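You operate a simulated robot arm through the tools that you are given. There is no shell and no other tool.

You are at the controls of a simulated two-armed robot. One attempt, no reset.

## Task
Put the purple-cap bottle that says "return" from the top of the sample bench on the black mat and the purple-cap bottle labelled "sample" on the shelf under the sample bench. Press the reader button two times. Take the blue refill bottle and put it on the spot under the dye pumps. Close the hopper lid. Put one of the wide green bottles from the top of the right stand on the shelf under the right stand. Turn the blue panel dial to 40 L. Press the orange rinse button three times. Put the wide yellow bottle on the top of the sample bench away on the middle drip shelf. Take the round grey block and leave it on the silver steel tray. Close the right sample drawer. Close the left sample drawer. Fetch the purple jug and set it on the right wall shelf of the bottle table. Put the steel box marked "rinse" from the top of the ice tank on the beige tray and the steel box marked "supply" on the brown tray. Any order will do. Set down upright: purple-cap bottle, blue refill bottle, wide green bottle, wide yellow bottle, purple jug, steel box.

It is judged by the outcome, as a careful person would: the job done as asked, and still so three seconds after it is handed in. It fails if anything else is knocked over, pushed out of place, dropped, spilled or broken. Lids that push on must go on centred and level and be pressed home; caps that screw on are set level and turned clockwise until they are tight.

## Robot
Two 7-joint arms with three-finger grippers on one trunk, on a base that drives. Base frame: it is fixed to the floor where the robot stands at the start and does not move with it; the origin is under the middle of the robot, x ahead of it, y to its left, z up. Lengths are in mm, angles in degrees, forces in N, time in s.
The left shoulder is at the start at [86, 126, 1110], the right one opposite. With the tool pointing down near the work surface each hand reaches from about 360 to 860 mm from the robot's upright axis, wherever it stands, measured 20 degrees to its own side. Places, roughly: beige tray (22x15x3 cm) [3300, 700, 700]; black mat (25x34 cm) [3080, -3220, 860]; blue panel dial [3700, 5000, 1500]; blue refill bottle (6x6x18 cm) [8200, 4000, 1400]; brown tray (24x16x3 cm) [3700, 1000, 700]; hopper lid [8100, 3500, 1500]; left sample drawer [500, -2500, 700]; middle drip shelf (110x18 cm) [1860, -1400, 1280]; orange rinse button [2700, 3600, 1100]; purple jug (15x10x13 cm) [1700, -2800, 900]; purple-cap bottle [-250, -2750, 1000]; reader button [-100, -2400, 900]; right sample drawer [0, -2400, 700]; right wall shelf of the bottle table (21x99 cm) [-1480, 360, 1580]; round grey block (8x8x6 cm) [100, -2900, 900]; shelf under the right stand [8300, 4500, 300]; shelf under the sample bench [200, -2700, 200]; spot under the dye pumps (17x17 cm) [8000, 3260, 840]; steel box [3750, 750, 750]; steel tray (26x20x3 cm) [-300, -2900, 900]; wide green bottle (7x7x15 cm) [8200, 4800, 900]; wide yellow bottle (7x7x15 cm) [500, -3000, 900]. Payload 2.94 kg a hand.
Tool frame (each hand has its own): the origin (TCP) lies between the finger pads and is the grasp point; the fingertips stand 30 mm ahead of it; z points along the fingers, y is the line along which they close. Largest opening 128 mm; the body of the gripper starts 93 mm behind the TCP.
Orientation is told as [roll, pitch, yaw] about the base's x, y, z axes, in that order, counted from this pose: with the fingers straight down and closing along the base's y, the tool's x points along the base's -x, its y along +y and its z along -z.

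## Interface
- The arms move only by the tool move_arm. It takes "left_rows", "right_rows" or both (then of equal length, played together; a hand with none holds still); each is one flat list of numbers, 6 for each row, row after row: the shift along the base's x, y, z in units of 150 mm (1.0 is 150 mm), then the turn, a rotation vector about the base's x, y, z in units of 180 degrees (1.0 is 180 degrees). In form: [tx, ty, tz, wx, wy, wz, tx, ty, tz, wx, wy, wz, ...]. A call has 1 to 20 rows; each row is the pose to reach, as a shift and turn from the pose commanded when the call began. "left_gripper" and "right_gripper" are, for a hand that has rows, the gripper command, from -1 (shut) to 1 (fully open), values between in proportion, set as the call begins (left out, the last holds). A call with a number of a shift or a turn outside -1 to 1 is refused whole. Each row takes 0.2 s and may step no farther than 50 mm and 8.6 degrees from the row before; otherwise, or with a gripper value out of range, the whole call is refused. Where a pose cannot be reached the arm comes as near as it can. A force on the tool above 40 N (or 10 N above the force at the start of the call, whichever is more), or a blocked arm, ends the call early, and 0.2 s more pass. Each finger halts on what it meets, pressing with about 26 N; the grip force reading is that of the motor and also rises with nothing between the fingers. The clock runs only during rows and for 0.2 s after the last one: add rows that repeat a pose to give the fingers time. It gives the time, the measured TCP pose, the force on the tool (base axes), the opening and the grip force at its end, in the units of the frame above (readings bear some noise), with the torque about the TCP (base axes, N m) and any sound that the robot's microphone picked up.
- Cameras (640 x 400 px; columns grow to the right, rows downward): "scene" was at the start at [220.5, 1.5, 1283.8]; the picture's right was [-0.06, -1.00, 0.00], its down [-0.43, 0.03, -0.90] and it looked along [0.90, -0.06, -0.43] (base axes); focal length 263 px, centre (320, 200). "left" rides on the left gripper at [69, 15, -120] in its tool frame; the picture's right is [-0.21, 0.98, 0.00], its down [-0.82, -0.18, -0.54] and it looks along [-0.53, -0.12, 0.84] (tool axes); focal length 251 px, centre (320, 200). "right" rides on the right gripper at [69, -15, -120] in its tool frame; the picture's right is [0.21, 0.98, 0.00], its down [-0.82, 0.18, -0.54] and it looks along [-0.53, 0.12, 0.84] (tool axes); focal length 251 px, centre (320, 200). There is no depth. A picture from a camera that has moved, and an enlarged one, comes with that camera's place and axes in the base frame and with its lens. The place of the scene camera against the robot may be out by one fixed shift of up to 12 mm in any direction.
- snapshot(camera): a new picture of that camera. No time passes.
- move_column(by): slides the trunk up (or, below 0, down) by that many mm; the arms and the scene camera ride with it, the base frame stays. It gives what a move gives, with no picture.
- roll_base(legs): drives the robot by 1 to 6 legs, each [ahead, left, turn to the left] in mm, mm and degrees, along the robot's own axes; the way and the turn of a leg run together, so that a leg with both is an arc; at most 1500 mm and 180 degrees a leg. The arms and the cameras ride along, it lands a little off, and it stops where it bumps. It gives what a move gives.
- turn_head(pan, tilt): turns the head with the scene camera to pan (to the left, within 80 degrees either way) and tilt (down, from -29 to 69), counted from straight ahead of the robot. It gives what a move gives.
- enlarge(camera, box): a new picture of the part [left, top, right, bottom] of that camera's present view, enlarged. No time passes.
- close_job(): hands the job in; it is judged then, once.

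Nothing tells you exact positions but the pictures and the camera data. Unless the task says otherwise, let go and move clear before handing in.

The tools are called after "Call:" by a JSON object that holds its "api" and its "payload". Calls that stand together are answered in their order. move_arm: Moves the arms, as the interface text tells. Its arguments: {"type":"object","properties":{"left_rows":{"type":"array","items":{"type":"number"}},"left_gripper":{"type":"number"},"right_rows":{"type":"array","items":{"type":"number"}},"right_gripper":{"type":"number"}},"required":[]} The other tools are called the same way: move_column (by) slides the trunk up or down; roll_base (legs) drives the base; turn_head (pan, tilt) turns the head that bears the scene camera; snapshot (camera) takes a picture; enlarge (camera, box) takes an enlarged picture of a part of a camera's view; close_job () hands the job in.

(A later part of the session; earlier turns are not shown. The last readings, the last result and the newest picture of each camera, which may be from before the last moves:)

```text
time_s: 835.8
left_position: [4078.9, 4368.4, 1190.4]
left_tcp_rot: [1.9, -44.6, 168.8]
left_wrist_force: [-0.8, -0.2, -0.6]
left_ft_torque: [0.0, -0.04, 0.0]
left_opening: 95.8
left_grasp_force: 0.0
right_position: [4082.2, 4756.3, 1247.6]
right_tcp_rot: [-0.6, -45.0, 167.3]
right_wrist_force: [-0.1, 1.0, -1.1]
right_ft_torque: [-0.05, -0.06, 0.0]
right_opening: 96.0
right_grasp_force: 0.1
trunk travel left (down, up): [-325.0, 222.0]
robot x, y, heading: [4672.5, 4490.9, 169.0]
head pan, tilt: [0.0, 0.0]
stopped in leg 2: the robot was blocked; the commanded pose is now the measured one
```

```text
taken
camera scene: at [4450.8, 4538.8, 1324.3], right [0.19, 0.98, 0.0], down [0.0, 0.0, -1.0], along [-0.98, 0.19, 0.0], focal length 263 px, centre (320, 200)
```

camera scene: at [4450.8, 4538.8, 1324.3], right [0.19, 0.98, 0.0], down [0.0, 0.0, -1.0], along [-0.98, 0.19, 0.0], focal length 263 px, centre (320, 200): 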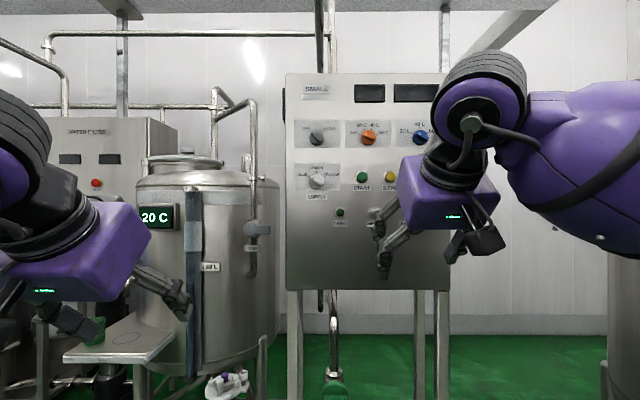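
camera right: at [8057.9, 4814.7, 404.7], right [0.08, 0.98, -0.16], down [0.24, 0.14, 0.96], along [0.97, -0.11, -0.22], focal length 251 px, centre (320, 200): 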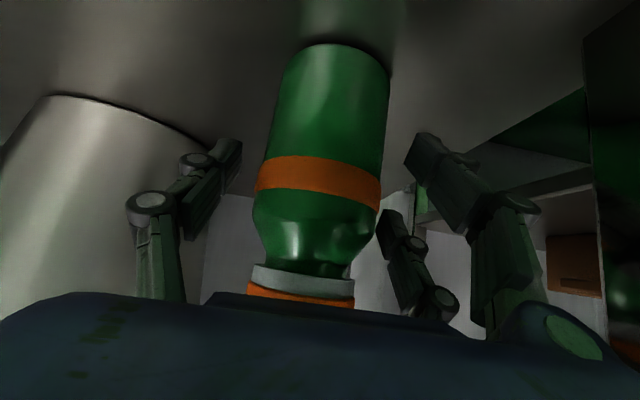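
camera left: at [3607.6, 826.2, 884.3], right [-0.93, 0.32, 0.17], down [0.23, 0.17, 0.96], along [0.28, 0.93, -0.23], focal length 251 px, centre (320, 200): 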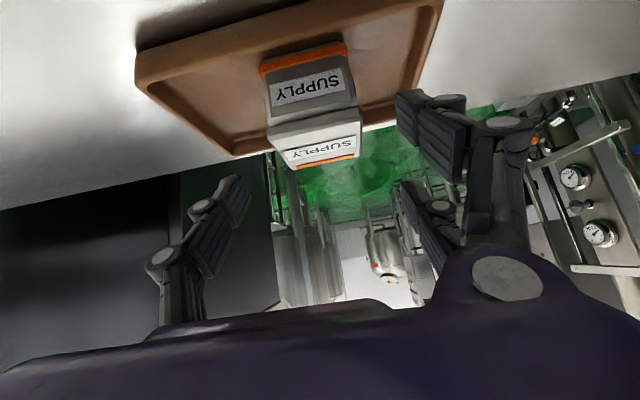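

I triangulate the dial at (3658, 5033, 1530). I go forward first, then sidestep right, and raise the trunk.

Call:
{"api": "roll_base", "payload": {"legs": [[260, 0, 0], [60, -150, 0]]}}

Call:
{"api": "move_column", "payload": {"by": 222}}

Call:
{"api": "turn_head", "payload": {"pan": -10, "tilt": 5}}

Call:
{"api": "snapshot", "payload": {"camera": "scene"}}

```text
time_s: 839.3
left_position: [3790.0, 4578.0, 1191.7]
left_tcp_rot: [1.8, -44.9, 168.8]
left_wrist_force: [0.8, 0.2, 0.4]
left_ft_torque: [-0.01, 0.0, 0.02]
left_opening: 96.1
left_grasp_force: 0.1
right_position: [3793.5, 4965.3, 1248.5]
right_tcp_rot: [-0.6, -45.1, 167.4]
right_wrist_force: [-0.1, 0.7, -0.4]
right_ft_torque: [-0.02, 0.0, 0.0]
right_opening: 96.1
right_grasp_force: 0.2
trunk travel left (down, up): [-325.0, 222.0]
robot x, y, heading: [4377.1, 4700.0, 169.0]
head pan, tilt: [0.0, 0.0]
```

```text
time_s: 841.6
left_position: [3788.9, 4576.8, 1412.4]
left_tcp_rot: [1.8, -44.7, 168.8]
left_wrist_force: [-0.2, 0.1, -0.3]
left_ft_torque: [-0.01, -0.02, -0.01]
left_opening: 96.1
left_grasp_force: 0.0
right_position: [3793.5, 4966.5, 1469.1]
right_tcp_rot: [-0.7, -44.9, 167.3]
right_wrist_force: [-0.5, 0.7, 0.2]
right_ft_torque: [-0.04, 0.0, 0.03]
right_opening: 95.9
right_grasp_force: 0.1
trunk travel left (down, up): [-547.0, 0.0]
robot x, y, heading: [4382.7, 4700.6, 169.1]
head pan, tilt: [0.0, 0.0]
```

```text
time_s: 842.4
left_position: [3789.7, 4577.6, 1413.6]
left_tcp_rot: [1.8, -44.8, 168.8]
left_wrist_force: [-0.2, -0.6, 0.3]
left_ft_torque: [0.0, 0.0, -0.02]
left_opening: 95.8
left_grasp_force: 0.0
right_position: [3793.0, 4966.2, 1469.6]
right_tcp_rot: [-0.7, -45.1, 167.3]
right_wrist_force: [-0.1, 0.4, 0.4]
right_ft_torque: [-0.02, -0.02, -0.02]
right_opening: 96.0
right_grasp_force: 0.1
trunk travel left (down, up): [-547.0, 0.0]
robot x, y, heading: [4377.9, 4696.0, 168.9]
head pan, tilt: [-10.0, 5.0]
```

```text
taken
camera scene: at [4291.2, 4739.2, 1556.2], right [0.36, 0.93, 0.0], down [0.08, -0.03, -1.0], along [-0.93, 0.36, -0.09], focal length 263 px, centre (320, 200)
```

scene: 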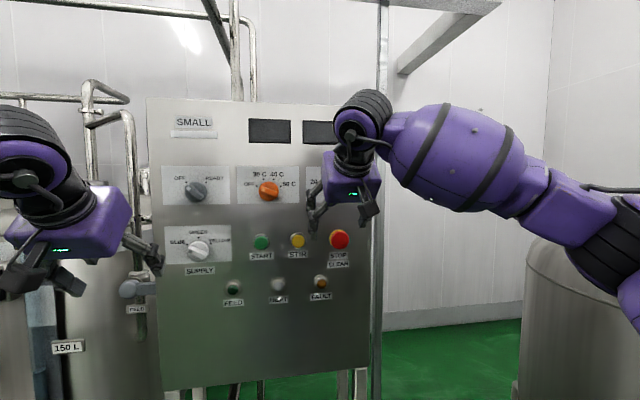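

The right hand is in front of the dial. I turn it level, pointing at the panel, and look with its camera.

Call:
{"api": "move_arm", "payload": {"right_rows": [0.01, 0.05, 0.07, 0.008, 0.041, 0, 0.02, 0.1, 0.14, 0.016, 0.082, 0, 0.03, 0.15, 0.21, 0.024, 0.123, 0, 0.04, 0.2, 0.28, 0.032, 0.164, 0, 0.05, 0.24, 0.35, 0.04, 0.205, 0, 0.05, 0.26, 0.41, 0.0477, 0.2454, 0]}}

Call:
{"api": "snapshot", "payload": {"camera": "right"}}

Call:
{"api": "snapshot", "payload": {"camera": "scene"}}

```text
time_s: 843.8
left_position: [3789.8, 4578.6, 1412.7]
left_tcp_rot: [1.8, -44.8, 168.8]
left_wrist_force: [-0.2, 0.2, -0.4]
left_ft_torque: [-0.01, 0.0, 0.02]
left_opening: 96.3
left_grasp_force: 0.2
right_position: [3801.7, 5003.8, 1532.8]
right_tcp_rot: [100.6, -88.7, 66.5]
right_wrist_force: [0.0, -0.5, 0.2]
right_ft_torque: [0.03, -0.01, 0.03]
right_opening: 96.0
right_grasp_force: 0.0
trunk travel left (down, up): [-547.0, 0.0]
robot x, y, heading: [4381.3, 4698.0, 169.2]
head pan, tilt: [-10.0, 5.0]
```

```text
taken
camera right: at [3920.9, 4989.6, 1463.0], right [-0.22, -0.96, -0.19], down [0.49, -0.28, 0.82], along [-0.84, 0.08, 0.53], focal length 251 px, centre (320, 200)
```

right: 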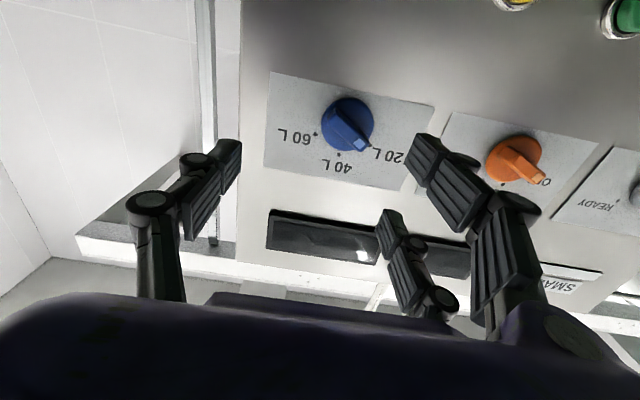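

```text
taken
camera scene: at [4291.3, 4739.6, 1556.2], right [0.36, 0.93, 0.0], down [0.08, -0.03, -1.0], along [-0.93, 0.36, -0.09], focal length 263 px, centre (320, 200)
```

scene: 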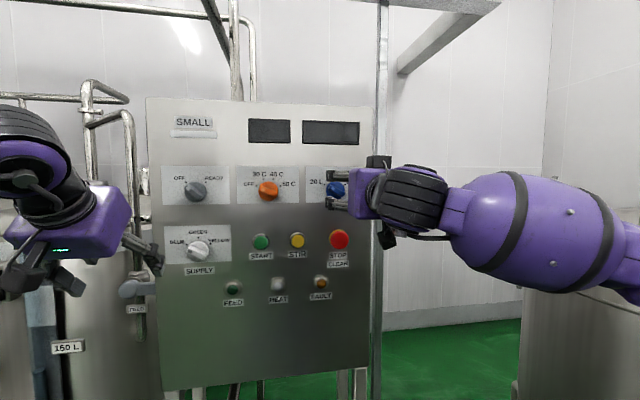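

The camera shows the dial at 20 L clearly. I align with it and roll the hand 57 degrees so the fingers straddle the grip bar.

Call:
{"api": "move_arm", "payload": {"right_rows": [0.02, -0.02, -0.02, 0.0441, -0.0101, 0, 0.03, -0.04, -0.04, 0.0882, -0.0202, 0, 0.03, -0.06, -0.06, 0.1323, -0.0303, 0, 0.03, -0.08, -0.08, 0.1764, -0.0404, 0, 0.03, -0.1, -0.1, 0.2206, -0.0504, 0, 0.03, -0.12, -0.12, 0.2647, -0.0605, 0, 0.03, -0.13, -0.133, 0.3088, -0.0706, 0], "right_gripper": -0.2}}

Call:
{"api": "snapshot", "payload": {"camera": "right"}}

Call:
{"api": "enlarge", "payload": {"camera": "scene", "box": [280, 130, 440, 260]}}

```text
time_s: 845.4
left_position: [3790.5, 4576.9, 1414.0]
left_tcp_rot: [1.8, -44.9, 168.9]
left_wrist_force: [0.0, -1.3, -0.4]
left_ft_torque: [0.01, 0.03, 0.0]
left_opening: 95.9
left_grasp_force: 0.0
right_position: [3807.3, 4984.2, 1513.3]
right_tcp_rot: [-90.1, -34.0, -102.7]
right_wrist_force: [-0.7, -0.2, 0.8]
right_ft_torque: [-0.01, 0.02, -0.06]
right_opening: 51.4
right_grasp_force: 0.0
trunk travel left (down, up): [-547.0, 0.0]
robot x, y, heading: [4378.9, 4694.8, 169.0]
head pan, tilt: [-10.0, 5.0]
```

```text
taken
camera right: at [3937.3, 5021.3, 1486.8], right [-0.08, -0.36, -0.93], down [0.35, -0.88, 0.31], along [-0.93, -0.3, 0.2], focal length 251 px, centre (320, 200)
```

right: 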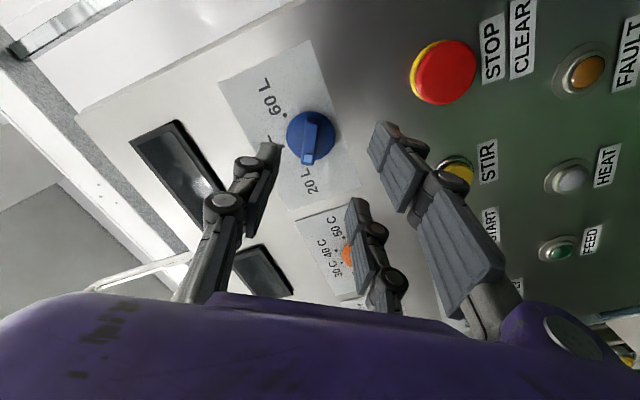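

```text
3.08 times, centred on (360, 195) of scene
camera zoom: at [4291.7, 4739.2, 1556.2], right [0.36, 0.93, 0.0], down [0.08, -0.03, -1.0], along [-0.93, 0.36, -0.09], focal length 809 px, centre (197, 215)
```

zoom: 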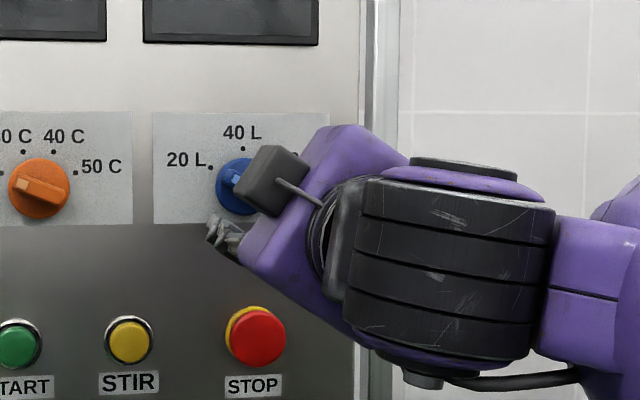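

The fingers now straddle the bar squarely. I advance in small steps watching for contact.

Call:
{"api": "move_arm", "payload": {"right_rows": [-0.1, 0.04, 0.033, 0, 0, 0, -0.2, 0.065, 0.033, 0, 0, 0, -0.3, 0.085, 0.033, 0, 0, 0, -0.34, 0.095, 0.033, 0, 0, 0]}}

Call:
{"api": "snapshot", "payload": {"camera": "right"}}

```text
time_s: 846.4
left_position: [3789.9, 4577.1, 1413.4]
left_tcp_rot: [1.7, -44.9, 168.7]
left_wrist_force: [-0.1, -0.2, 0.4]
left_ft_torque: [0.0, 0.02, 0.02]
left_opening: 96.3
left_grasp_force: 0.0
right_position: [3755.5, 4999.0, 1517.6]
right_tcp_rot: [-89.9, -34.2, -102.7]
right_wrist_force: [0.4, -0.8, -0.3]
right_ft_torque: [0.04, 0.03, -0.02]
right_opening: 51.1
right_grasp_force: 0.1
trunk travel left (down, up): [-547.0, 0.0]
robot x, y, heading: [4376.6, 4700.0, 169.0]
head pan, tilt: [-10.0, 5.0]
```

```text
taken
camera right: at [3885.9, 5036.2, 1491.0], right [-0.08, -0.36, -0.93], down [0.35, -0.88, 0.31], along [-0.93, -0.3, 0.2], focal length 251 px, centre (320, 200)
```

right: 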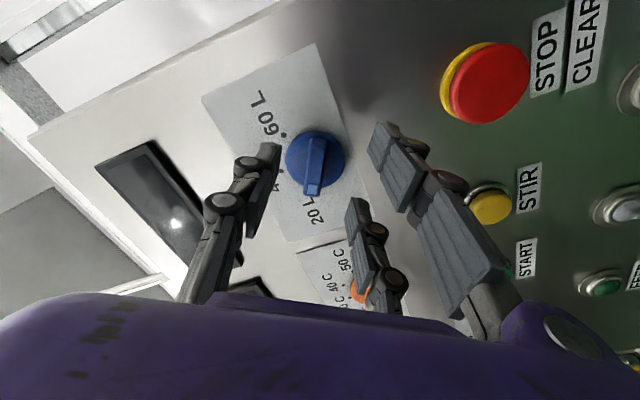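

Call:
{"api": "move_arm", "payload": {"right_rows": [-0.05, 0.013, 0.01, 0, 0, 0, -0.09, 0.022, 0.015, 0, 0, 0, -0.13, 0.031, 0.015, 0, 0, 0, -0.155, 0.036, 0.015, 0, 0, 0]}}

Call:
{"api": "snapshot", "payload": {"camera": "right"}}

Call:
{"api": "enlarge", "payload": {"camera": "scene", "box": [280, 130, 440, 260]}}

```text
time_s: 847.4
left_position: [3790.5, 4577.8, 1414.9]
left_tcp_rot: [1.8, -44.9, 168.7]
left_wrist_force: [-0.5, 0.5, 0.0]
left_ft_torque: [0.0, 0.01, 0.01]
left_opening: 96.0
left_grasp_force: 0.1
right_position: [3731.8, 5005.4, 1519.4]
right_tcp_rot: [-90.0, -34.2, -102.8]
right_wrist_force: [-0.7, 0.3, 0.8]
right_ft_torque: [0.04, 0.03, -0.02]
right_opening: 51.2
right_grasp_force: 0.1
trunk travel left (down, up): [-547.0, 0.0]
robot x, y, heading: [4381.3, 4697.8, 168.9]
head pan, tilt: [-10.0, 5.0]
```

```text
taken
camera right: at [3862.3, 5041.6, 1493.6], right [-0.08, -0.36, -0.93], down [0.35, -0.88, 0.31], along [-0.93, -0.3, 0.2], focal length 251 px, centre (320, 200)
```

right: 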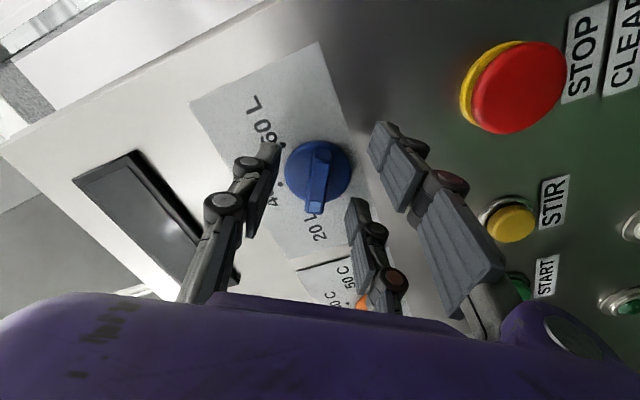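

```text
3.08 times, centred on (360, 195) of scene
camera zoom: at [4291.4, 4739.1, 1556.2], right [0.36, 0.93, 0.0], down [0.08, -0.03, -1.0], along [-0.93, 0.36, -0.09], focal length 809 px, centre (197, 215)
```

zoom: 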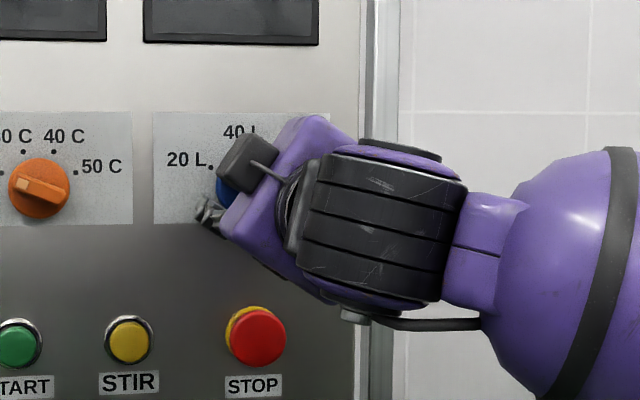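

The fingertips flank the bar. I close on it.

Call:
{"api": "move_arm", "payload": {"right_rows": [-0.025, 0.006, 0, 0, 0, 0, -0.03, 0.007, 0, 0, 0, 0, -0.03, 0.007, 0, 0, 0, 0, -0.03, 0.007, 0, 0, 0, 0], "right_gripper": -1}}

Call:
{"api": "snapshot", "payload": {"camera": "right"}}

```text
time_s: 848.4
left_position: [3789.4, 4576.4, 1414.3]
left_tcp_rot: [1.7, -45.0, 168.9]
left_wrist_force: [-0.3, 0.3, -0.6]
left_ft_torque: [-0.01, 0.03, -0.03]
left_opening: 95.9
left_grasp_force: 0.0
right_position: [3727.6, 5004.7, 1518.6]
right_tcp_rot: [-90.0, -34.2, -102.8]
right_wrist_force: [1.7, -2.6, -0.8]
right_ft_torque: [0.0, -0.04, 0.19]
right_opening: 11.9
right_grasp_force: 38.5
trunk travel left (down, up): [-547.0, 0.0]
robot x, y, heading: [4383.7, 4696.5, 169.0]
head pan, tilt: [-10.0, 5.0]
```

```text
taken
camera right: at [3858.8, 5041.5, 1493.9], right [-0.08, -0.36, -0.93], down [0.36, -0.88, 0.31], along [-0.93, -0.3, 0.2], focal length 251 px, centre (320, 200)
```

right: 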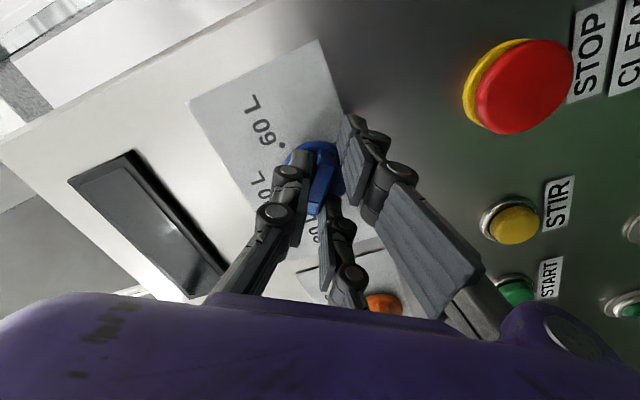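

The bar is gripped. I turn it clockwise by 60 degrees.

Call:
{"api": "move_arm", "payload": {"right_rows": [0, 0, 0, -0.0406, 0.0093, 0, 0, 0, 0, -0.0812, 0.0186, 0, 0, 0, 0, -0.1219, 0.0279, 0, 0, 0, 0, -0.1625, 0.0372, 0, 0, 0, 0, -0.2031, 0.0464, 0, 0, 0, 0, -0.2437, 0.0557, 0, 0, 0, 0, -0.2844, 0.065, 0, 0, 0, 0, -0.325, 0.0743, 0]}}

Call:
{"api": "snapshot", "payload": {"camera": "right"}}

Call:
{"api": "enlarge", "payload": {"camera": "scene", "box": [280, 130, 440, 260]}}

```text
time_s: 850.1
left_position: [3790.0, 4574.1, 1412.2]
left_tcp_rot: [1.6, -44.7, 168.9]
left_wrist_force: [-0.6, 0.0, -0.1]
left_ft_torque: [0.0, -0.02, 0.03]
left_opening: 95.9
left_grasp_force: 0.1
right_position: [3726.5, 4999.2, 1516.4]
right_tcp_rot: [86.9, -85.8, 80.5]
right_wrist_force: [6.9, -19.1, -19.1]
right_ft_torque: [0.05, -0.55, 0.82]
right_opening: 10.5
right_grasp_force: 37.9
trunk travel left (down, up): [-547.0, 0.0]
robot x, y, heading: [4381.4, 4697.5, 168.9]
head pan, tilt: [-10.0, 5.0]
```

```text
taken
camera right: at [3845.3, 4982.2, 1447.2], right [-0.21, -0.97, -0.14], down [0.5, -0.23, 0.83], along [-0.84, 0.11, 0.53], focal length 251 px, centre (320, 200)
```

right: 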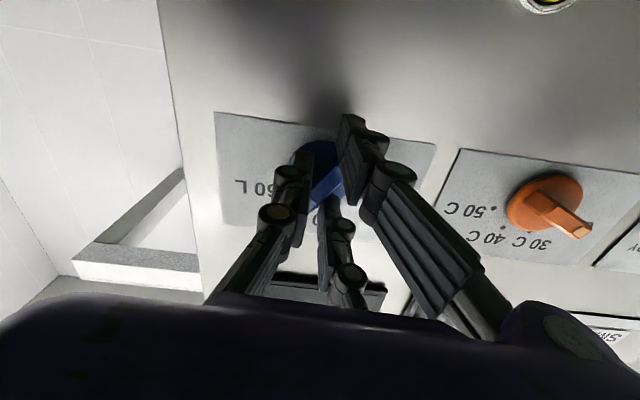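

```text
3.08 times, centred on (360, 195) of scene
camera zoom: at [4291.0, 4735.4, 1556.1], right [0.36, 0.93, 0.0], down [0.08, -0.03, -1.0], along [-0.93, 0.36, -0.09], focal length 809 px, centre (197, 215)
```

zoom: 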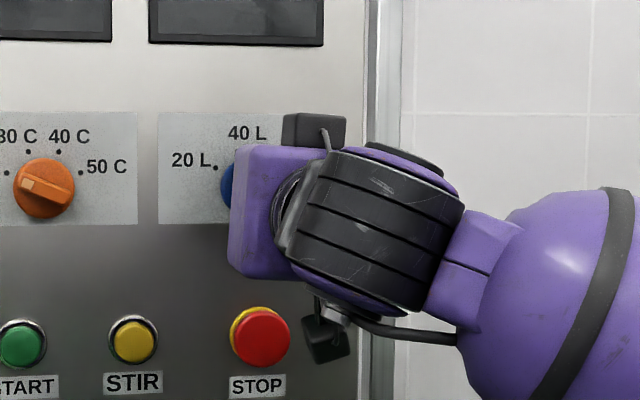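

I release and back off to check the dial.

Call:
{"api": "move_arm", "payload": {"right_rows": [0, 0, 0, 0, 0, 0, 0, 0, 0, 0, 0, 0, 0, 0, 0, 0, 0, 0], "right_gripper": -0.2}}

Call:
{"api": "move_arm", "payload": {"right_rows": [0.15, -0.035, 0, 0, 0, 0, 0.3, -0.07, 0, 0, 0, 0, 0.5, -0.11, 0, 0, 0, 0]}}

Call:
{"api": "enlarge", "payload": {"camera": "right", "box": [200, 80, 460, 240]}}

```text
time_s: 851.0
left_position: [3789.3, 4577.9, 1413.7]
left_tcp_rot: [1.8, -44.9, 168.8]
left_wrist_force: [0.3, 0.0, 0.1]
left_ft_torque: [0.0, -0.01, 0.0]
left_opening: 96.0
left_grasp_force: 0.1
right_position: [3728.2, 5005.6, 1519.6]
right_tcp_rot: [92.8, -85.7, 74.3]
right_wrist_force: [-0.1, -0.1, 0.2]
right_ft_torque: [-0.02, 0.02, 0.0]
right_opening: 51.2
right_grasp_force: 0.1
trunk travel left (down, up): [-547.0, 0.0]
robot x, y, heading: [4377.0, 4699.9, 169.0]
head pan, tilt: [-10.0, 5.0]
```

```text
time_s: 851.8
left_position: [3792.1, 4577.9, 1414.6]
left_tcp_rot: [1.8, -44.9, 168.7]
left_wrist_force: [0.6, -0.1, 0.8]
left_ft_torque: [-0.03, -0.01, 0.0]
left_opening: 96.2
left_grasp_force: 0.0
right_position: [3806.9, 4988.4, 1520.3]
right_tcp_rot: [92.1, -85.8, 75.1]
right_wrist_force: [0.8, 0.1, 0.2]
right_ft_torque: [-0.01, 0.04, -0.01]
right_opening: 51.2
right_grasp_force: 0.0
trunk travel left (down, up): [-547.0, 0.0]
robot x, y, heading: [4378.9, 4699.6, 169.1]
head pan, tilt: [-10.0, 5.0]
```

```text
2.46 times, centred on (330, 160) of right
camera zoom: at [3923.7, 4970.7, 1450.1], right [-0.22, -0.97, -0.14], down [0.5, -0.24, 0.83], along [-0.84, 0.11, 0.54], focal length 619 px, centre (295, 298)
```

zoom: 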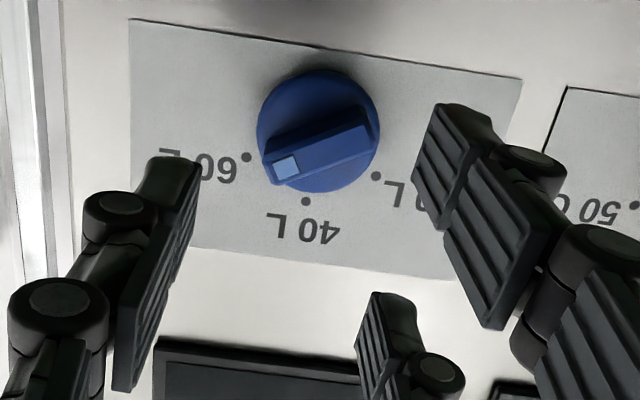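

Call:
{"api": "enlarge", "payload": {"camera": "scene", "box": [280, 130, 440, 260]}}

Call:
{"api": "move_arm", "payload": {"right_rows": [0.2, -0.04, -0.2, 0, 0, 0, 0.4, -0.08, -0.4, 0, 0, 0]}}

Call:
{"api": "enlarge", "payload": {"camera": "scene", "box": [280, 130, 400, 230]}}

```text
3.08 times, centred on (360, 195) of scene
camera zoom: at [4292.9, 4739.2, 1556.3], right [0.36, 0.93, 0.0], down [0.08, -0.03, -1.0], along [-0.93, 0.36, -0.09], focal length 809 px, centre (197, 215)
```

zoom: 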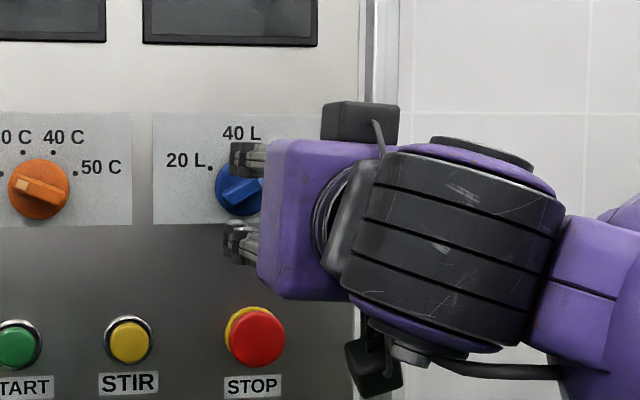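

```text
time_s: 852.4
left_position: [3791.9, 4577.9, 1415.4]
left_tcp_rot: [1.9, -44.9, 168.8]
left_wrist_force: [0.0, 0.3, 0.0]
left_ft_torque: [-0.02, 0.01, 0.03]
left_opening: 96.0
left_grasp_force: 0.1
right_position: [3862.2, 4976.9, 1460.3]
right_tcp_rot: [92.4, -85.7, 74.8]
right_wrist_force: [0.5, -0.6, 0.5]
right_ft_torque: [0.0, 0.02, -0.03]
right_opening: 51.3
right_grasp_force: 0.1
trunk travel left (down, up): [-547.0, 0.0]
robot x, y, heading: [4380.3, 4695.0, 169.2]
head pan, tilt: [-10.0, 5.0]
```

```text
4.00 times, centred on (340, 180) of scene
camera zoom: at [4293.0, 4739.4, 1556.3], right [0.36, 0.93, 0.0], down [0.08, -0.03, -1.0], along [-0.93, 0.36, -0.09], focal length 1051 px, centre (240, 280)
```

zoom: 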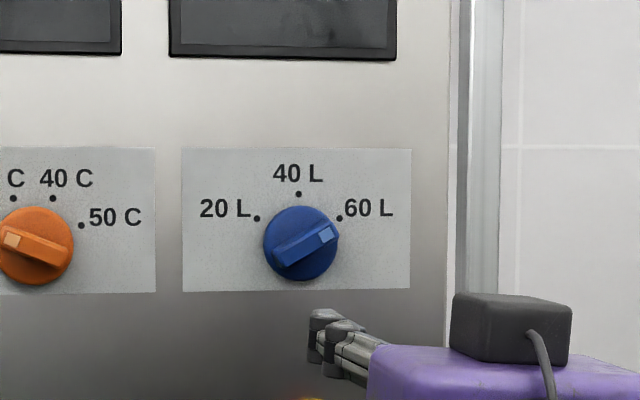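

The dial went on to 60 L, probably dragged as the stressed hand sprang when opening. I regrip it at 60 L and will turn it back 60 degrees, this time easing the stress before opening.

Call:
{"api": "move_arm", "payload": {"right_rows": [-0.05, 0.01, 0.055, -0.0449, 0.0103, 0, -0.1, 0.02, 0.11, -0.0897, 0.0205, 0, -0.15, 0.03, 0.165, -0.1346, 0.0308, 0, -0.2, 0.04, 0.22, -0.1794, 0.0411, 0, -0.25, 0.045, 0.275, -0.2243, 0.0514, 0, -0.3, 0.055, 0.33, -0.2691, 0.0616, 0, -0.36, 0.063, 0.389, -0.314, 0.0719, 0]}}

Call:
{"api": "snapshot", "payload": {"camera": "right"}}

```text
time_s: 854.0
left_position: [3788.3, 4577.8, 1413.7]
left_tcp_rot: [1.7, -44.8, 168.8]
left_wrist_force: [0.5, 0.3, -0.4]
left_ft_torque: [-0.02, 0.01, -0.03]
left_opening: 96.0
left_grasp_force: 0.1
right_position: [3807.9, 4986.0, 1516.7]
right_tcp_rot: [90.1, -27.7, 77.0]
right_wrist_force: [0.0, -0.3, -0.5]
right_ft_torque: [-0.04, 0.02, 0.02]
right_opening: 51.1
right_grasp_force: 0.0
trunk travel left (down, up): [-547.0, 0.0]
robot x, y, heading: [4381.8, 4698.5, 169.1]
head pan, tilt: [-10.0, 5.0]
```

```text
taken
camera right: at [3911.6, 4905.4, 1471.9], right [-0.14, -0.63, 0.77], down [0.67, 0.51, 0.54], along [-0.73, 0.59, 0.35], focal length 251 px, centre (320, 200)
```

right: 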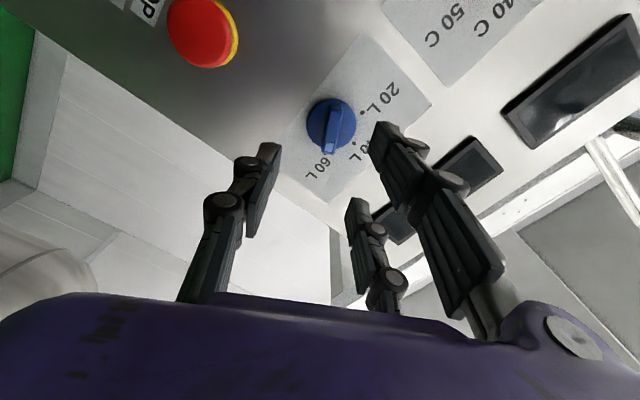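

Call:
{"api": "move_arm", "payload": {"right_rows": [-0.1, -0.02, 0.01, 0, 0, 0, -0.2, 0.0, 0.015, 0, 0, 0, -0.3, 0.025, 0.02, 0, 0, 0, -0.36, 0.04, 0.02, 0, 0, 0]}}

Call:
{"api": "snapshot", "payload": {"camera": "right"}}

```text
time_s: 855.0
left_position: [3788.6, 4577.9, 1413.6]
left_tcp_rot: [1.8, -44.8, 168.8]
left_wrist_force: [-1.1, 0.0, -0.5]
left_ft_torque: [0.02, -0.04, 0.0]
left_opening: 96.1
left_grasp_force: 0.1
right_position: [3752.7, 4992.1, 1520.6]
right_tcp_rot: [90.0, -27.9, 76.9]
right_wrist_force: [-1.5, -0.1, 0.5]
right_ft_torque: [-0.05, 0.0, 0.02]
right_opening: 51.1
right_grasp_force: 0.0
trunk travel left (down, up): [-547.0, 0.0]
robot x, y, heading: [4381.2, 4699.8, 169.0]
head pan, tilt: [-10.0, 5.0]
```

```text
taken
camera right: at [3857.1, 4912.0, 1475.0], right [-0.14, -0.63, 0.76], down [0.67, 0.5, 0.54], along [-0.73, 0.59, 0.35], focal length 251 px, centre (320, 200)
```

right: 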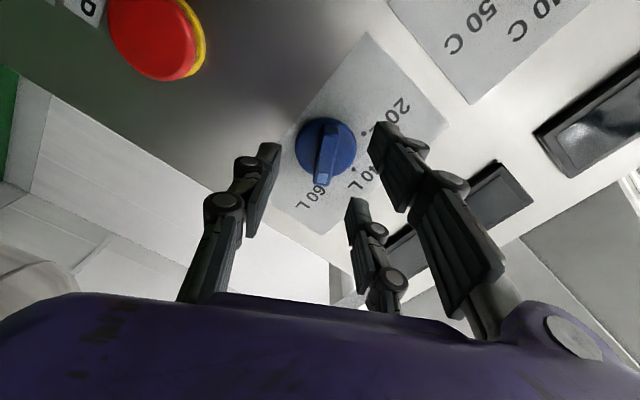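

The geometry shows the dial's true centre about 10 mm left of my earlier axis, which explains the over-turn. I correct for it and advance.

Call:
{"api": "move_arm", "payload": {"right_rows": [-0.03, -0.015, 0.02, 0, 0, 0, -0.08, 0.0, 0.023, 0, 0, 0, -0.13, 0.01, 0.023, 0, 0, 0, -0.165, 0.018, 0.023, 0, 0, 0]}}

Call:
{"api": "snapshot", "payload": {"camera": "right"}}

```text
time_s: 856.0
left_position: [3792.2, 4577.0, 1413.8]
left_tcp_rot: [1.9, -44.9, 168.7]
left_wrist_force: [0.5, -0.8, 0.1]
left_ft_torque: [-0.01, -0.01, -0.01]
left_opening: 96.3
left_grasp_force: 0.1
right_position: [3728.4, 4995.3, 1525.1]
right_tcp_rot: [90.1, -27.8, 76.9]
right_wrist_force: [0.3, 0.1, 0.2]
right_ft_torque: [-0.01, 0.0, -0.01]
right_opening: 51.0
right_grasp_force: 0.1
trunk travel left (down, up): [-547.0, 0.0]
robot x, y, heading: [4379.4, 4700.9, 169.3]
head pan, tilt: [-10.0, 5.0]
```

```text
taken
camera right: at [3833.7, 4915.4, 1478.3], right [-0.14, -0.63, 0.76], down [0.67, 0.5, 0.54], along [-0.73, 0.59, 0.35], focal length 251 px, centre (320, 200)
```

right: 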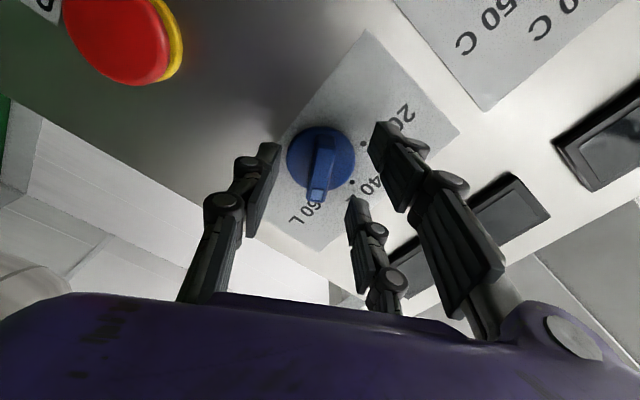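

Call:
{"api": "move_arm", "payload": {"right_rows": [-0.03, -0.0, -0.01, 0, 0, 0, -0.035, -0.0, -0.01, 0, 0, 0, -0.035, 0.0, -0.01, 0, 0, 0, -0.035, 0, -0.01, 0, 0, 0], "right_gripper": -1}}

Call:
{"api": "move_arm", "payload": {"right_rows": [0, 0, 0, 0.0406, -0.0093, 0, 0, 0, 0, 0.0812, -0.0186, 0, 0, 0, 0, 0.1219, -0.0279, 0, 0, 0, 0, 0.1625, -0.0372, 0]}}

Call:
{"api": "snapshot", "payload": {"camera": "right"}}

```text
time_s: 857.0
left_position: [3790.7, 4575.4, 1415.7]
left_tcp_rot: [1.7, -44.9, 168.9]
left_wrist_force: [0.2, -0.2, -0.3]
left_ft_torque: [0.0, -0.02, 0.0]
left_opening: 96.1
left_grasp_force: 0.1
right_position: [3724.1, 4995.8, 1524.4]
right_tcp_rot: [90.3, -28.0, 76.7]
right_wrist_force: [1.6, -1.2, 4.7]
right_ft_torque: [1.28, -0.12, -0.02]
right_opening: 13.6
right_grasp_force: 40.5
trunk travel left (down, up): [-547.0, 0.0]
robot x, y, heading: [4379.9, 4697.8, 169.0]
head pan, tilt: [-10.0, 5.0]
```

```text
time_s: 858.0
left_position: [3790.6, 4578.1, 1415.1]
left_tcp_rot: [1.9, -44.9, 168.7]
left_wrist_force: [-0.1, -0.1, -0.4]
left_ft_torque: [0.03, 0.01, 0.01]
left_opening: 96.3
left_grasp_force: 0.1
right_position: [3726.2, 4996.7, 1523.8]
right_tcp_rot: [90.4, -57.9, 76.8]
right_wrist_force: [-0.5, 1.4, 4.8]
right_ft_torque: [0.2, 1.06, -0.51]
right_opening: 13.1
right_grasp_force: 38.8
trunk travel left (down, up): [-547.0, 0.0]
robot x, y, heading: [4379.0, 4698.0, 169.2]
head pan, tilt: [-10.0, 5.0]
```

```text
taken
camera right: at [3836.0, 4945.3, 1456.5], right [-0.21, -0.92, 0.34], down [0.59, 0.16, 0.79], along [-0.78, 0.37, 0.51], focal length 251 px, centre (320, 200)
```

right: 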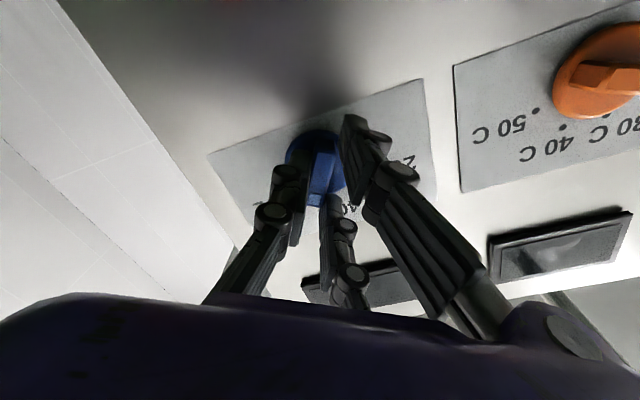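

Forces are small now and the bar turns with the hand. I turn the remaining 32 degrees to bring it upright.

Call:
{"api": "move_arm", "payload": {"right_rows": [0, 0, 0, 0.0433, -0.0099, 0, 0, 0, 0, 0.0867, -0.0198, 0, 0, 0, 0, 0.13, -0.0297, 0, 0, 0, 0, 0.1733, -0.0396, 0]}}

Call:
{"api": "snapshot", "payload": {"camera": "right"}}

```text
time_s: 859.0
left_position: [3791.8, 4578.3, 1414.1]
left_tcp_rot: [2.0, -44.9, 168.7]
left_wrist_force: [0.1, 0.1, -0.1]
left_ft_torque: [0.0, -0.03, 0.04]
left_opening: 96.2
left_grasp_force: 0.1
right_position: [3725.4, 4996.7, 1523.5]
right_tcp_rot: [130.5, -89.8, 36.7]
right_wrist_force: [1.1, 5.8, 3.0]
right_ft_torque: [0.18, 0.97, -0.14]
right_opening: 13.1
right_grasp_force: 39.6
trunk travel left (down, up): [-547.0, 0.0]
robot x, y, heading: [4379.6, 4700.2, 169.1]
head pan, tilt: [-10.0, 5.0]
```

```text
taken
camera right: at [3844.9, 4984.1, 1453.7], right [-0.22, -0.95, -0.21], down [0.49, -0.29, 0.82], along [-0.84, 0.08, 0.53], focal length 251 px, centre (320, 200)
```

right: 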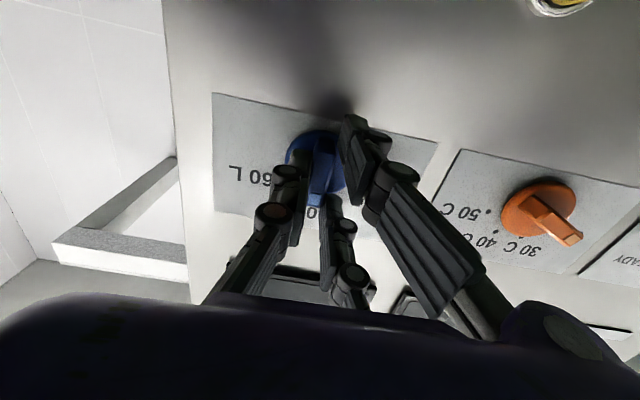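

Upright. I relieve the small side force, then open just a little first.

Call:
{"api": "move_arm", "payload": {"right_rows": [0, 0.013, 0.007, 0, 0, 0, 0, 0.013, 0.007, 0, 0, 0]}}

Call:
{"api": "move_arm", "payload": {"right_rows": [0, 0, 0, 0, 0, 0, 0, 0, 0, 0, 0, 0], "right_gripper": -0.65}}

Call:
{"api": "snapshot", "payload": {"camera": "right"}}

```text
time_s: 859.5
left_position: [3790.8, 4578.0, 1414.5]
left_tcp_rot: [1.8, -44.8, 168.7]
left_wrist_force: [-0.4, 0.8, 0.2]
left_ft_torque: [0.0, 0.0, 0.01]
left_opening: 96.1
left_grasp_force: 0.2
right_position: [3724.6, 4996.9, 1522.8]
right_tcp_rot: [104.7, -89.8, 62.5]
right_wrist_force: [4.6, 3.3, -1.1]
right_ft_torque: [0.2, 0.84, 0.05]
right_opening: 13.0
right_grasp_force: 39.2
trunk travel left (down, up): [-547.0, 0.0]
robot x, y, heading: [4381.8, 4696.9, 168.8]
head pan, tilt: [-10.0, 5.0]
```

```text
time_s: 860.1
left_position: [3790.1, 4577.4, 1414.5]
left_tcp_rot: [1.8, -44.9, 168.8]
left_wrist_force: [0.0, 1.1, 0.1]
left_ft_torque: [0.02, 0.01, 0.04]
left_opening: 96.0
left_grasp_force: 0.1
right_position: [3724.1, 4995.9, 1524.0]
right_tcp_rot: [116.5, -89.8, 50.7]
right_wrist_force: [0.7, 0.6, -0.2]
right_ft_torque: [0.01, 0.01, 0.02]
right_opening: 22.4
right_grasp_force: 0.1
trunk travel left (down, up): [-547.0, 0.0]
robot x, y, heading: [4378.8, 4701.2, 169.0]
head pan, tilt: [-10.0, 5.0]
```

```text
taken
camera right: at [3844.2, 4983.9, 1454.3], right [-0.22, -0.95, -0.21], down [0.49, -0.29, 0.82], along [-0.84, 0.07, 0.53], focal length 251 px, centre (320, 200)
```

right: 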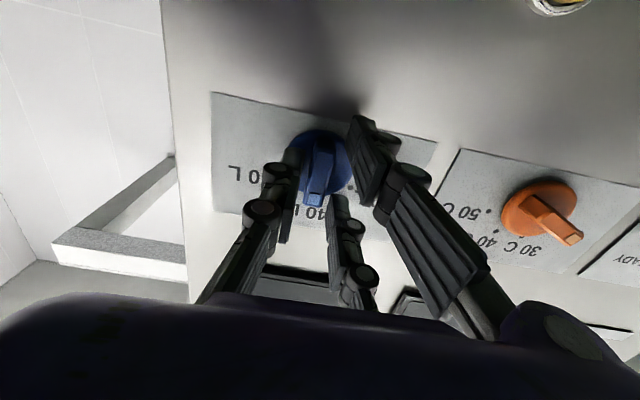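

It stays at 40 L. I open wider and pull straight back.

Call:
{"api": "move_arm", "payload": {"right_rows": [0, 0, 0, 0, 0, 0, 0, 0, 0, 0, 0, 0], "right_gripper": -0.2}}

Call:
{"api": "move_arm", "payload": {"right_rows": [0.15, -0.035, 0, 0, 0, 0, 0.3, -0.07, 0, 0, 0, 0, 0.55, -0.12, 0, 0, 0, 0, 0.8, -0.18, -0.1, 0, 0, 0, 0.95, -0.2, -0.35, 0, 0, 0]}}

Call:
{"api": "enlarge", "payload": {"camera": "scene", "box": [280, 130, 400, 230]}}

Call:
{"api": "snapshot", "payload": {"camera": "right"}}

```text
time_s: 860.8
left_position: [3790.7, 4576.5, 1413.8]
left_tcp_rot: [1.8, -44.8, 168.7]
left_wrist_force: [-0.3, 0.2, 0.5]
left_ft_torque: [0.01, -0.02, 0.02]
left_opening: 96.2
left_grasp_force: 0.0
right_position: [3724.5, 4997.2, 1523.1]
right_tcp_rot: [120.7, -89.8, 46.5]
right_wrist_force: [0.0, 0.1, -0.6]
right_ft_torque: [-0.01, 0.01, -0.01]
right_opening: 51.0
right_grasp_force: 0.0
trunk travel left (down, up): [-547.0, 0.0]
robot x, y, heading: [4382.9, 4700.5, 168.9]
head pan, tilt: [-10.0, 5.0]
```

```text
time_s: 862.0
left_position: [3789.9, 4578.1, 1413.9]
left_tcp_rot: [1.8, -44.8, 168.7]
left_wrist_force: [-1.2, -0.4, -0.5]
left_ft_torque: [-0.02, 0.01, 0.02]
left_opening: 96.1
left_grasp_force: 0.0
right_position: [3866.9, 4965.4, 1471.3]
right_tcp_rot: [106.2, -89.8, 60.9]
right_wrist_force: [0.2, -0.2, 0.0]
right_ft_torque: [-0.01, -0.01, 0.04]
right_opening: 50.9
right_grasp_force: 0.1
trunk travel left (down, up): [-547.0, 0.0]
robot x, y, heading: [4380.5, 4699.4, 169.1]
head pan, tilt: [-10.0, 5.0]
```

```text
4.00 times, centred on (340, 180) of scene
camera zoom: at [4291.5, 4739.9, 1556.1], right [0.36, 0.93, 0.0], down [0.08, -0.03, -1.0], along [-0.93, 0.36, -0.09], focal length 1051 px, centre (240, 280)
```

zoom: 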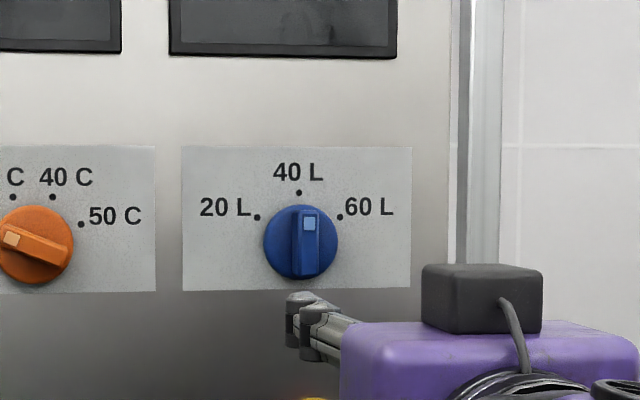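

```text
taken
camera right: at [3986.5, 4952.9, 1402.0], right [-0.22, -0.95, -0.21], down [0.49, -0.29, 0.82], along [-0.84, 0.08, 0.53], focal length 251 px, centre (320, 200)
```

right: 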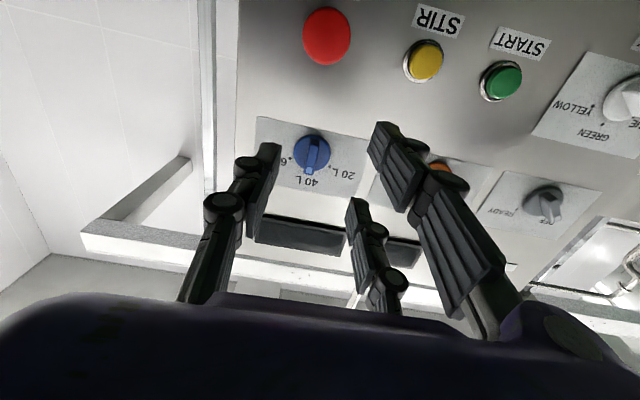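

The dial reads 40 L. Last job: the orange rinse button on the cabinet to the south-west. I lower the trunk and turn left to look.

Call:
{"api": "move_column", "payload": {"by": -222}}

Call:
{"api": "roll_base", "payload": {"legs": [[-80, 0, 0], [0, 0, 42]]}}

Call:
{"api": "turn_head", "payload": {"pan": 0, "tilt": 8}}

Call:
{"api": "snapshot", "payload": {"camera": "scene"}}

```text
time_s: 864.3
left_position: [3790.0, 4577.2, 1192.2]
left_tcp_rot: [1.8, -44.8, 168.8]
left_wrist_force: [-0.1, 0.9, 0.4]
left_ft_torque: [0.0, -0.01, -0.06]
left_opening: 95.7
left_grasp_force: 0.1
right_position: [3804.8, 4978.8, 1091.9]
right_tcp_rot: [-1.2, -73.7, 168.4]
right_wrist_force: [0.2, 0.0, 0.0]
right_ft_torque: [-0.01, 0.02, 0.01]
right_opening: 51.1
right_grasp_force: 0.1
trunk travel left (down, up): [-325.0, 222.0]
robot x, y, heading: [4379.6, 4699.7, 169.0]
head pan, tilt: [-10.0, 5.0]
```

```text
time_s: 867.3
left_position: [4108.1, 4194.5, 1192.6]
left_tcp_rot: [1.7, -44.9, -148.5]
left_wrist_force: [0.7, -0.1, -0.3]
left_ft_torque: [-0.01, 0.0, 0.0]
left_opening: 96.0
left_grasp_force: 0.0
right_position: [3846.4, 4500.3, 1092.0]
right_tcp_rot: [-1.2, -73.7, -149.0]
right_wrist_force: [0.8, -0.4, -0.9]
right_ft_torque: [0.01, 0.01, 0.05]
right_opening: 51.2
right_grasp_force: 0.0
trunk travel left (down, up): [-325.0, 222.0]
robot x, y, heading: [4455.7, 4681.2, -148.2]
head pan, tilt: [-10.0, 5.0]
```

```text
time_s: 868.0
left_position: [4105.5, 4194.6, 1191.9]
left_tcp_rot: [1.8, -45.0, -148.5]
left_wrist_force: [0.4, -0.1, 0.1]
left_ft_torque: [-0.01, -0.02, 0.03]
left_opening: 96.0
left_grasp_force: 0.1
right_position: [3845.0, 4500.2, 1091.8]
right_tcp_rot: [-1.2, -73.6, -148.9]
right_wrist_force: [-0.6, -0.3, -0.3]
right_ft_torque: [0.02, 0.0, 0.02]
right_opening: 51.0
right_grasp_force: 0.1
trunk travel left (down, up): [-325.0, 222.0]
robot x, y, heading: [4459.4, 4681.9, -148.5]
head pan, tilt: [0.0, 8.0]
```

```text
taken
camera scene: at [4267.0, 4574.1, 1312.0], right [-0.53, 0.85, 0.0], down [0.12, 0.07, -0.99], along [-0.84, -0.52, -0.14], focal length 263 px, centre (320, 200)
```

scene: 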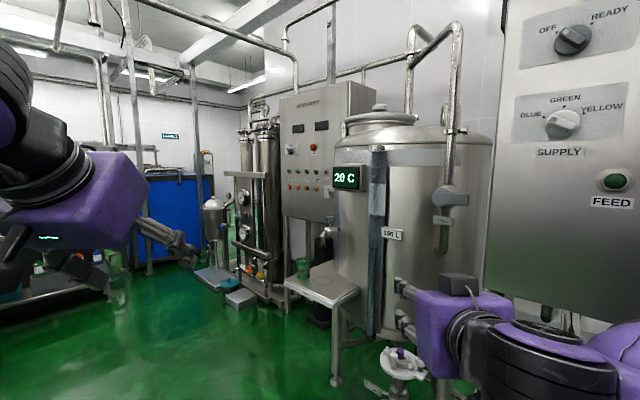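

Call:
{"api": "enlarge", "payload": {"camera": "scene", "box": [260, 80, 380, 240]}}

```text
2.50 times, centred on (320, 160) of scene
camera zoom: at [4267.0, 4574.1, 1312.0], right [-0.53, 0.85, 0.0], down [0.12, 0.07, -0.99], along [-0.84, -0.52, -0.14], focal length 657 px, centre (320, 300)
```

zoom: 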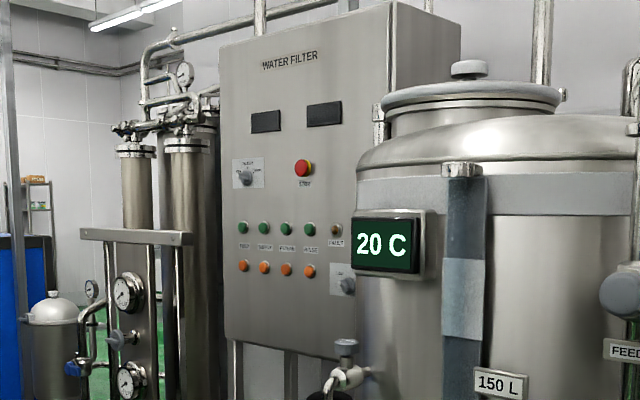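

The WATER FILTER cabinet has a row of orange buttons with labels. I drive in front of it and face it.

Call:
{"api": "roll_base", "payload": {"legs": [[1300, 500, 0], [0, 0, -42.5]]}}

Call:
{"api": "snapshot", "payload": {"camera": "scene"}}

```text
time_s: 873.6
left_position: [3384.5, 3251.6, 1197.0]
left_tcp_rot: [0.3, -45.9, -150.3]
left_wrist_force: [0.3, -0.2, -0.2]
left_ft_torque: [0.04, 0.0, -0.01]
left_opening: 95.9
left_grasp_force: 0.0
right_position: [3125.5, 3583.5, 1112.5]
right_tcp_rot: [-10.4, -75.4, -144.8]
right_wrist_force: [0.1, -0.6, -0.2]
right_ft_torque: [0.02, 0.0, -0.03]
right_opening: 51.2
right_grasp_force: 0.1
trunk travel left (down, up): [-325.0, 222.0]
robot x, y, heading: [3732.4, 3731.0, -150.8]
head pan, tilt: [0.0, 8.0]
stopped in leg 1: the robot was blocked; the commanded pose is now the measured one
```

```text
taken
camera scene: at [3565.0, 3622.5, 1315.7], right [-0.48, 0.87, 0.02], down [0.1, 0.08, -0.99], along [-0.87, -0.48, -0.12], focal length 263 px, centre (320, 200)
```

scene: 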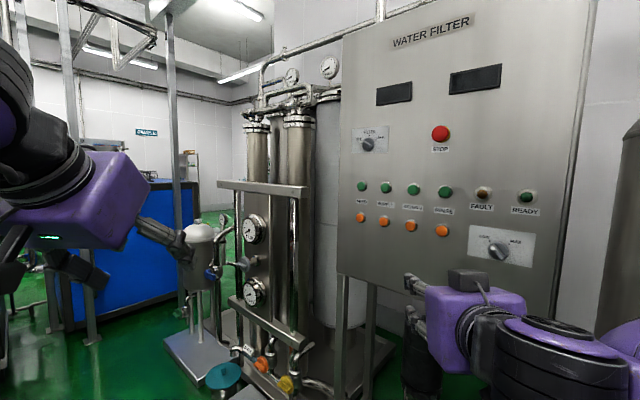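

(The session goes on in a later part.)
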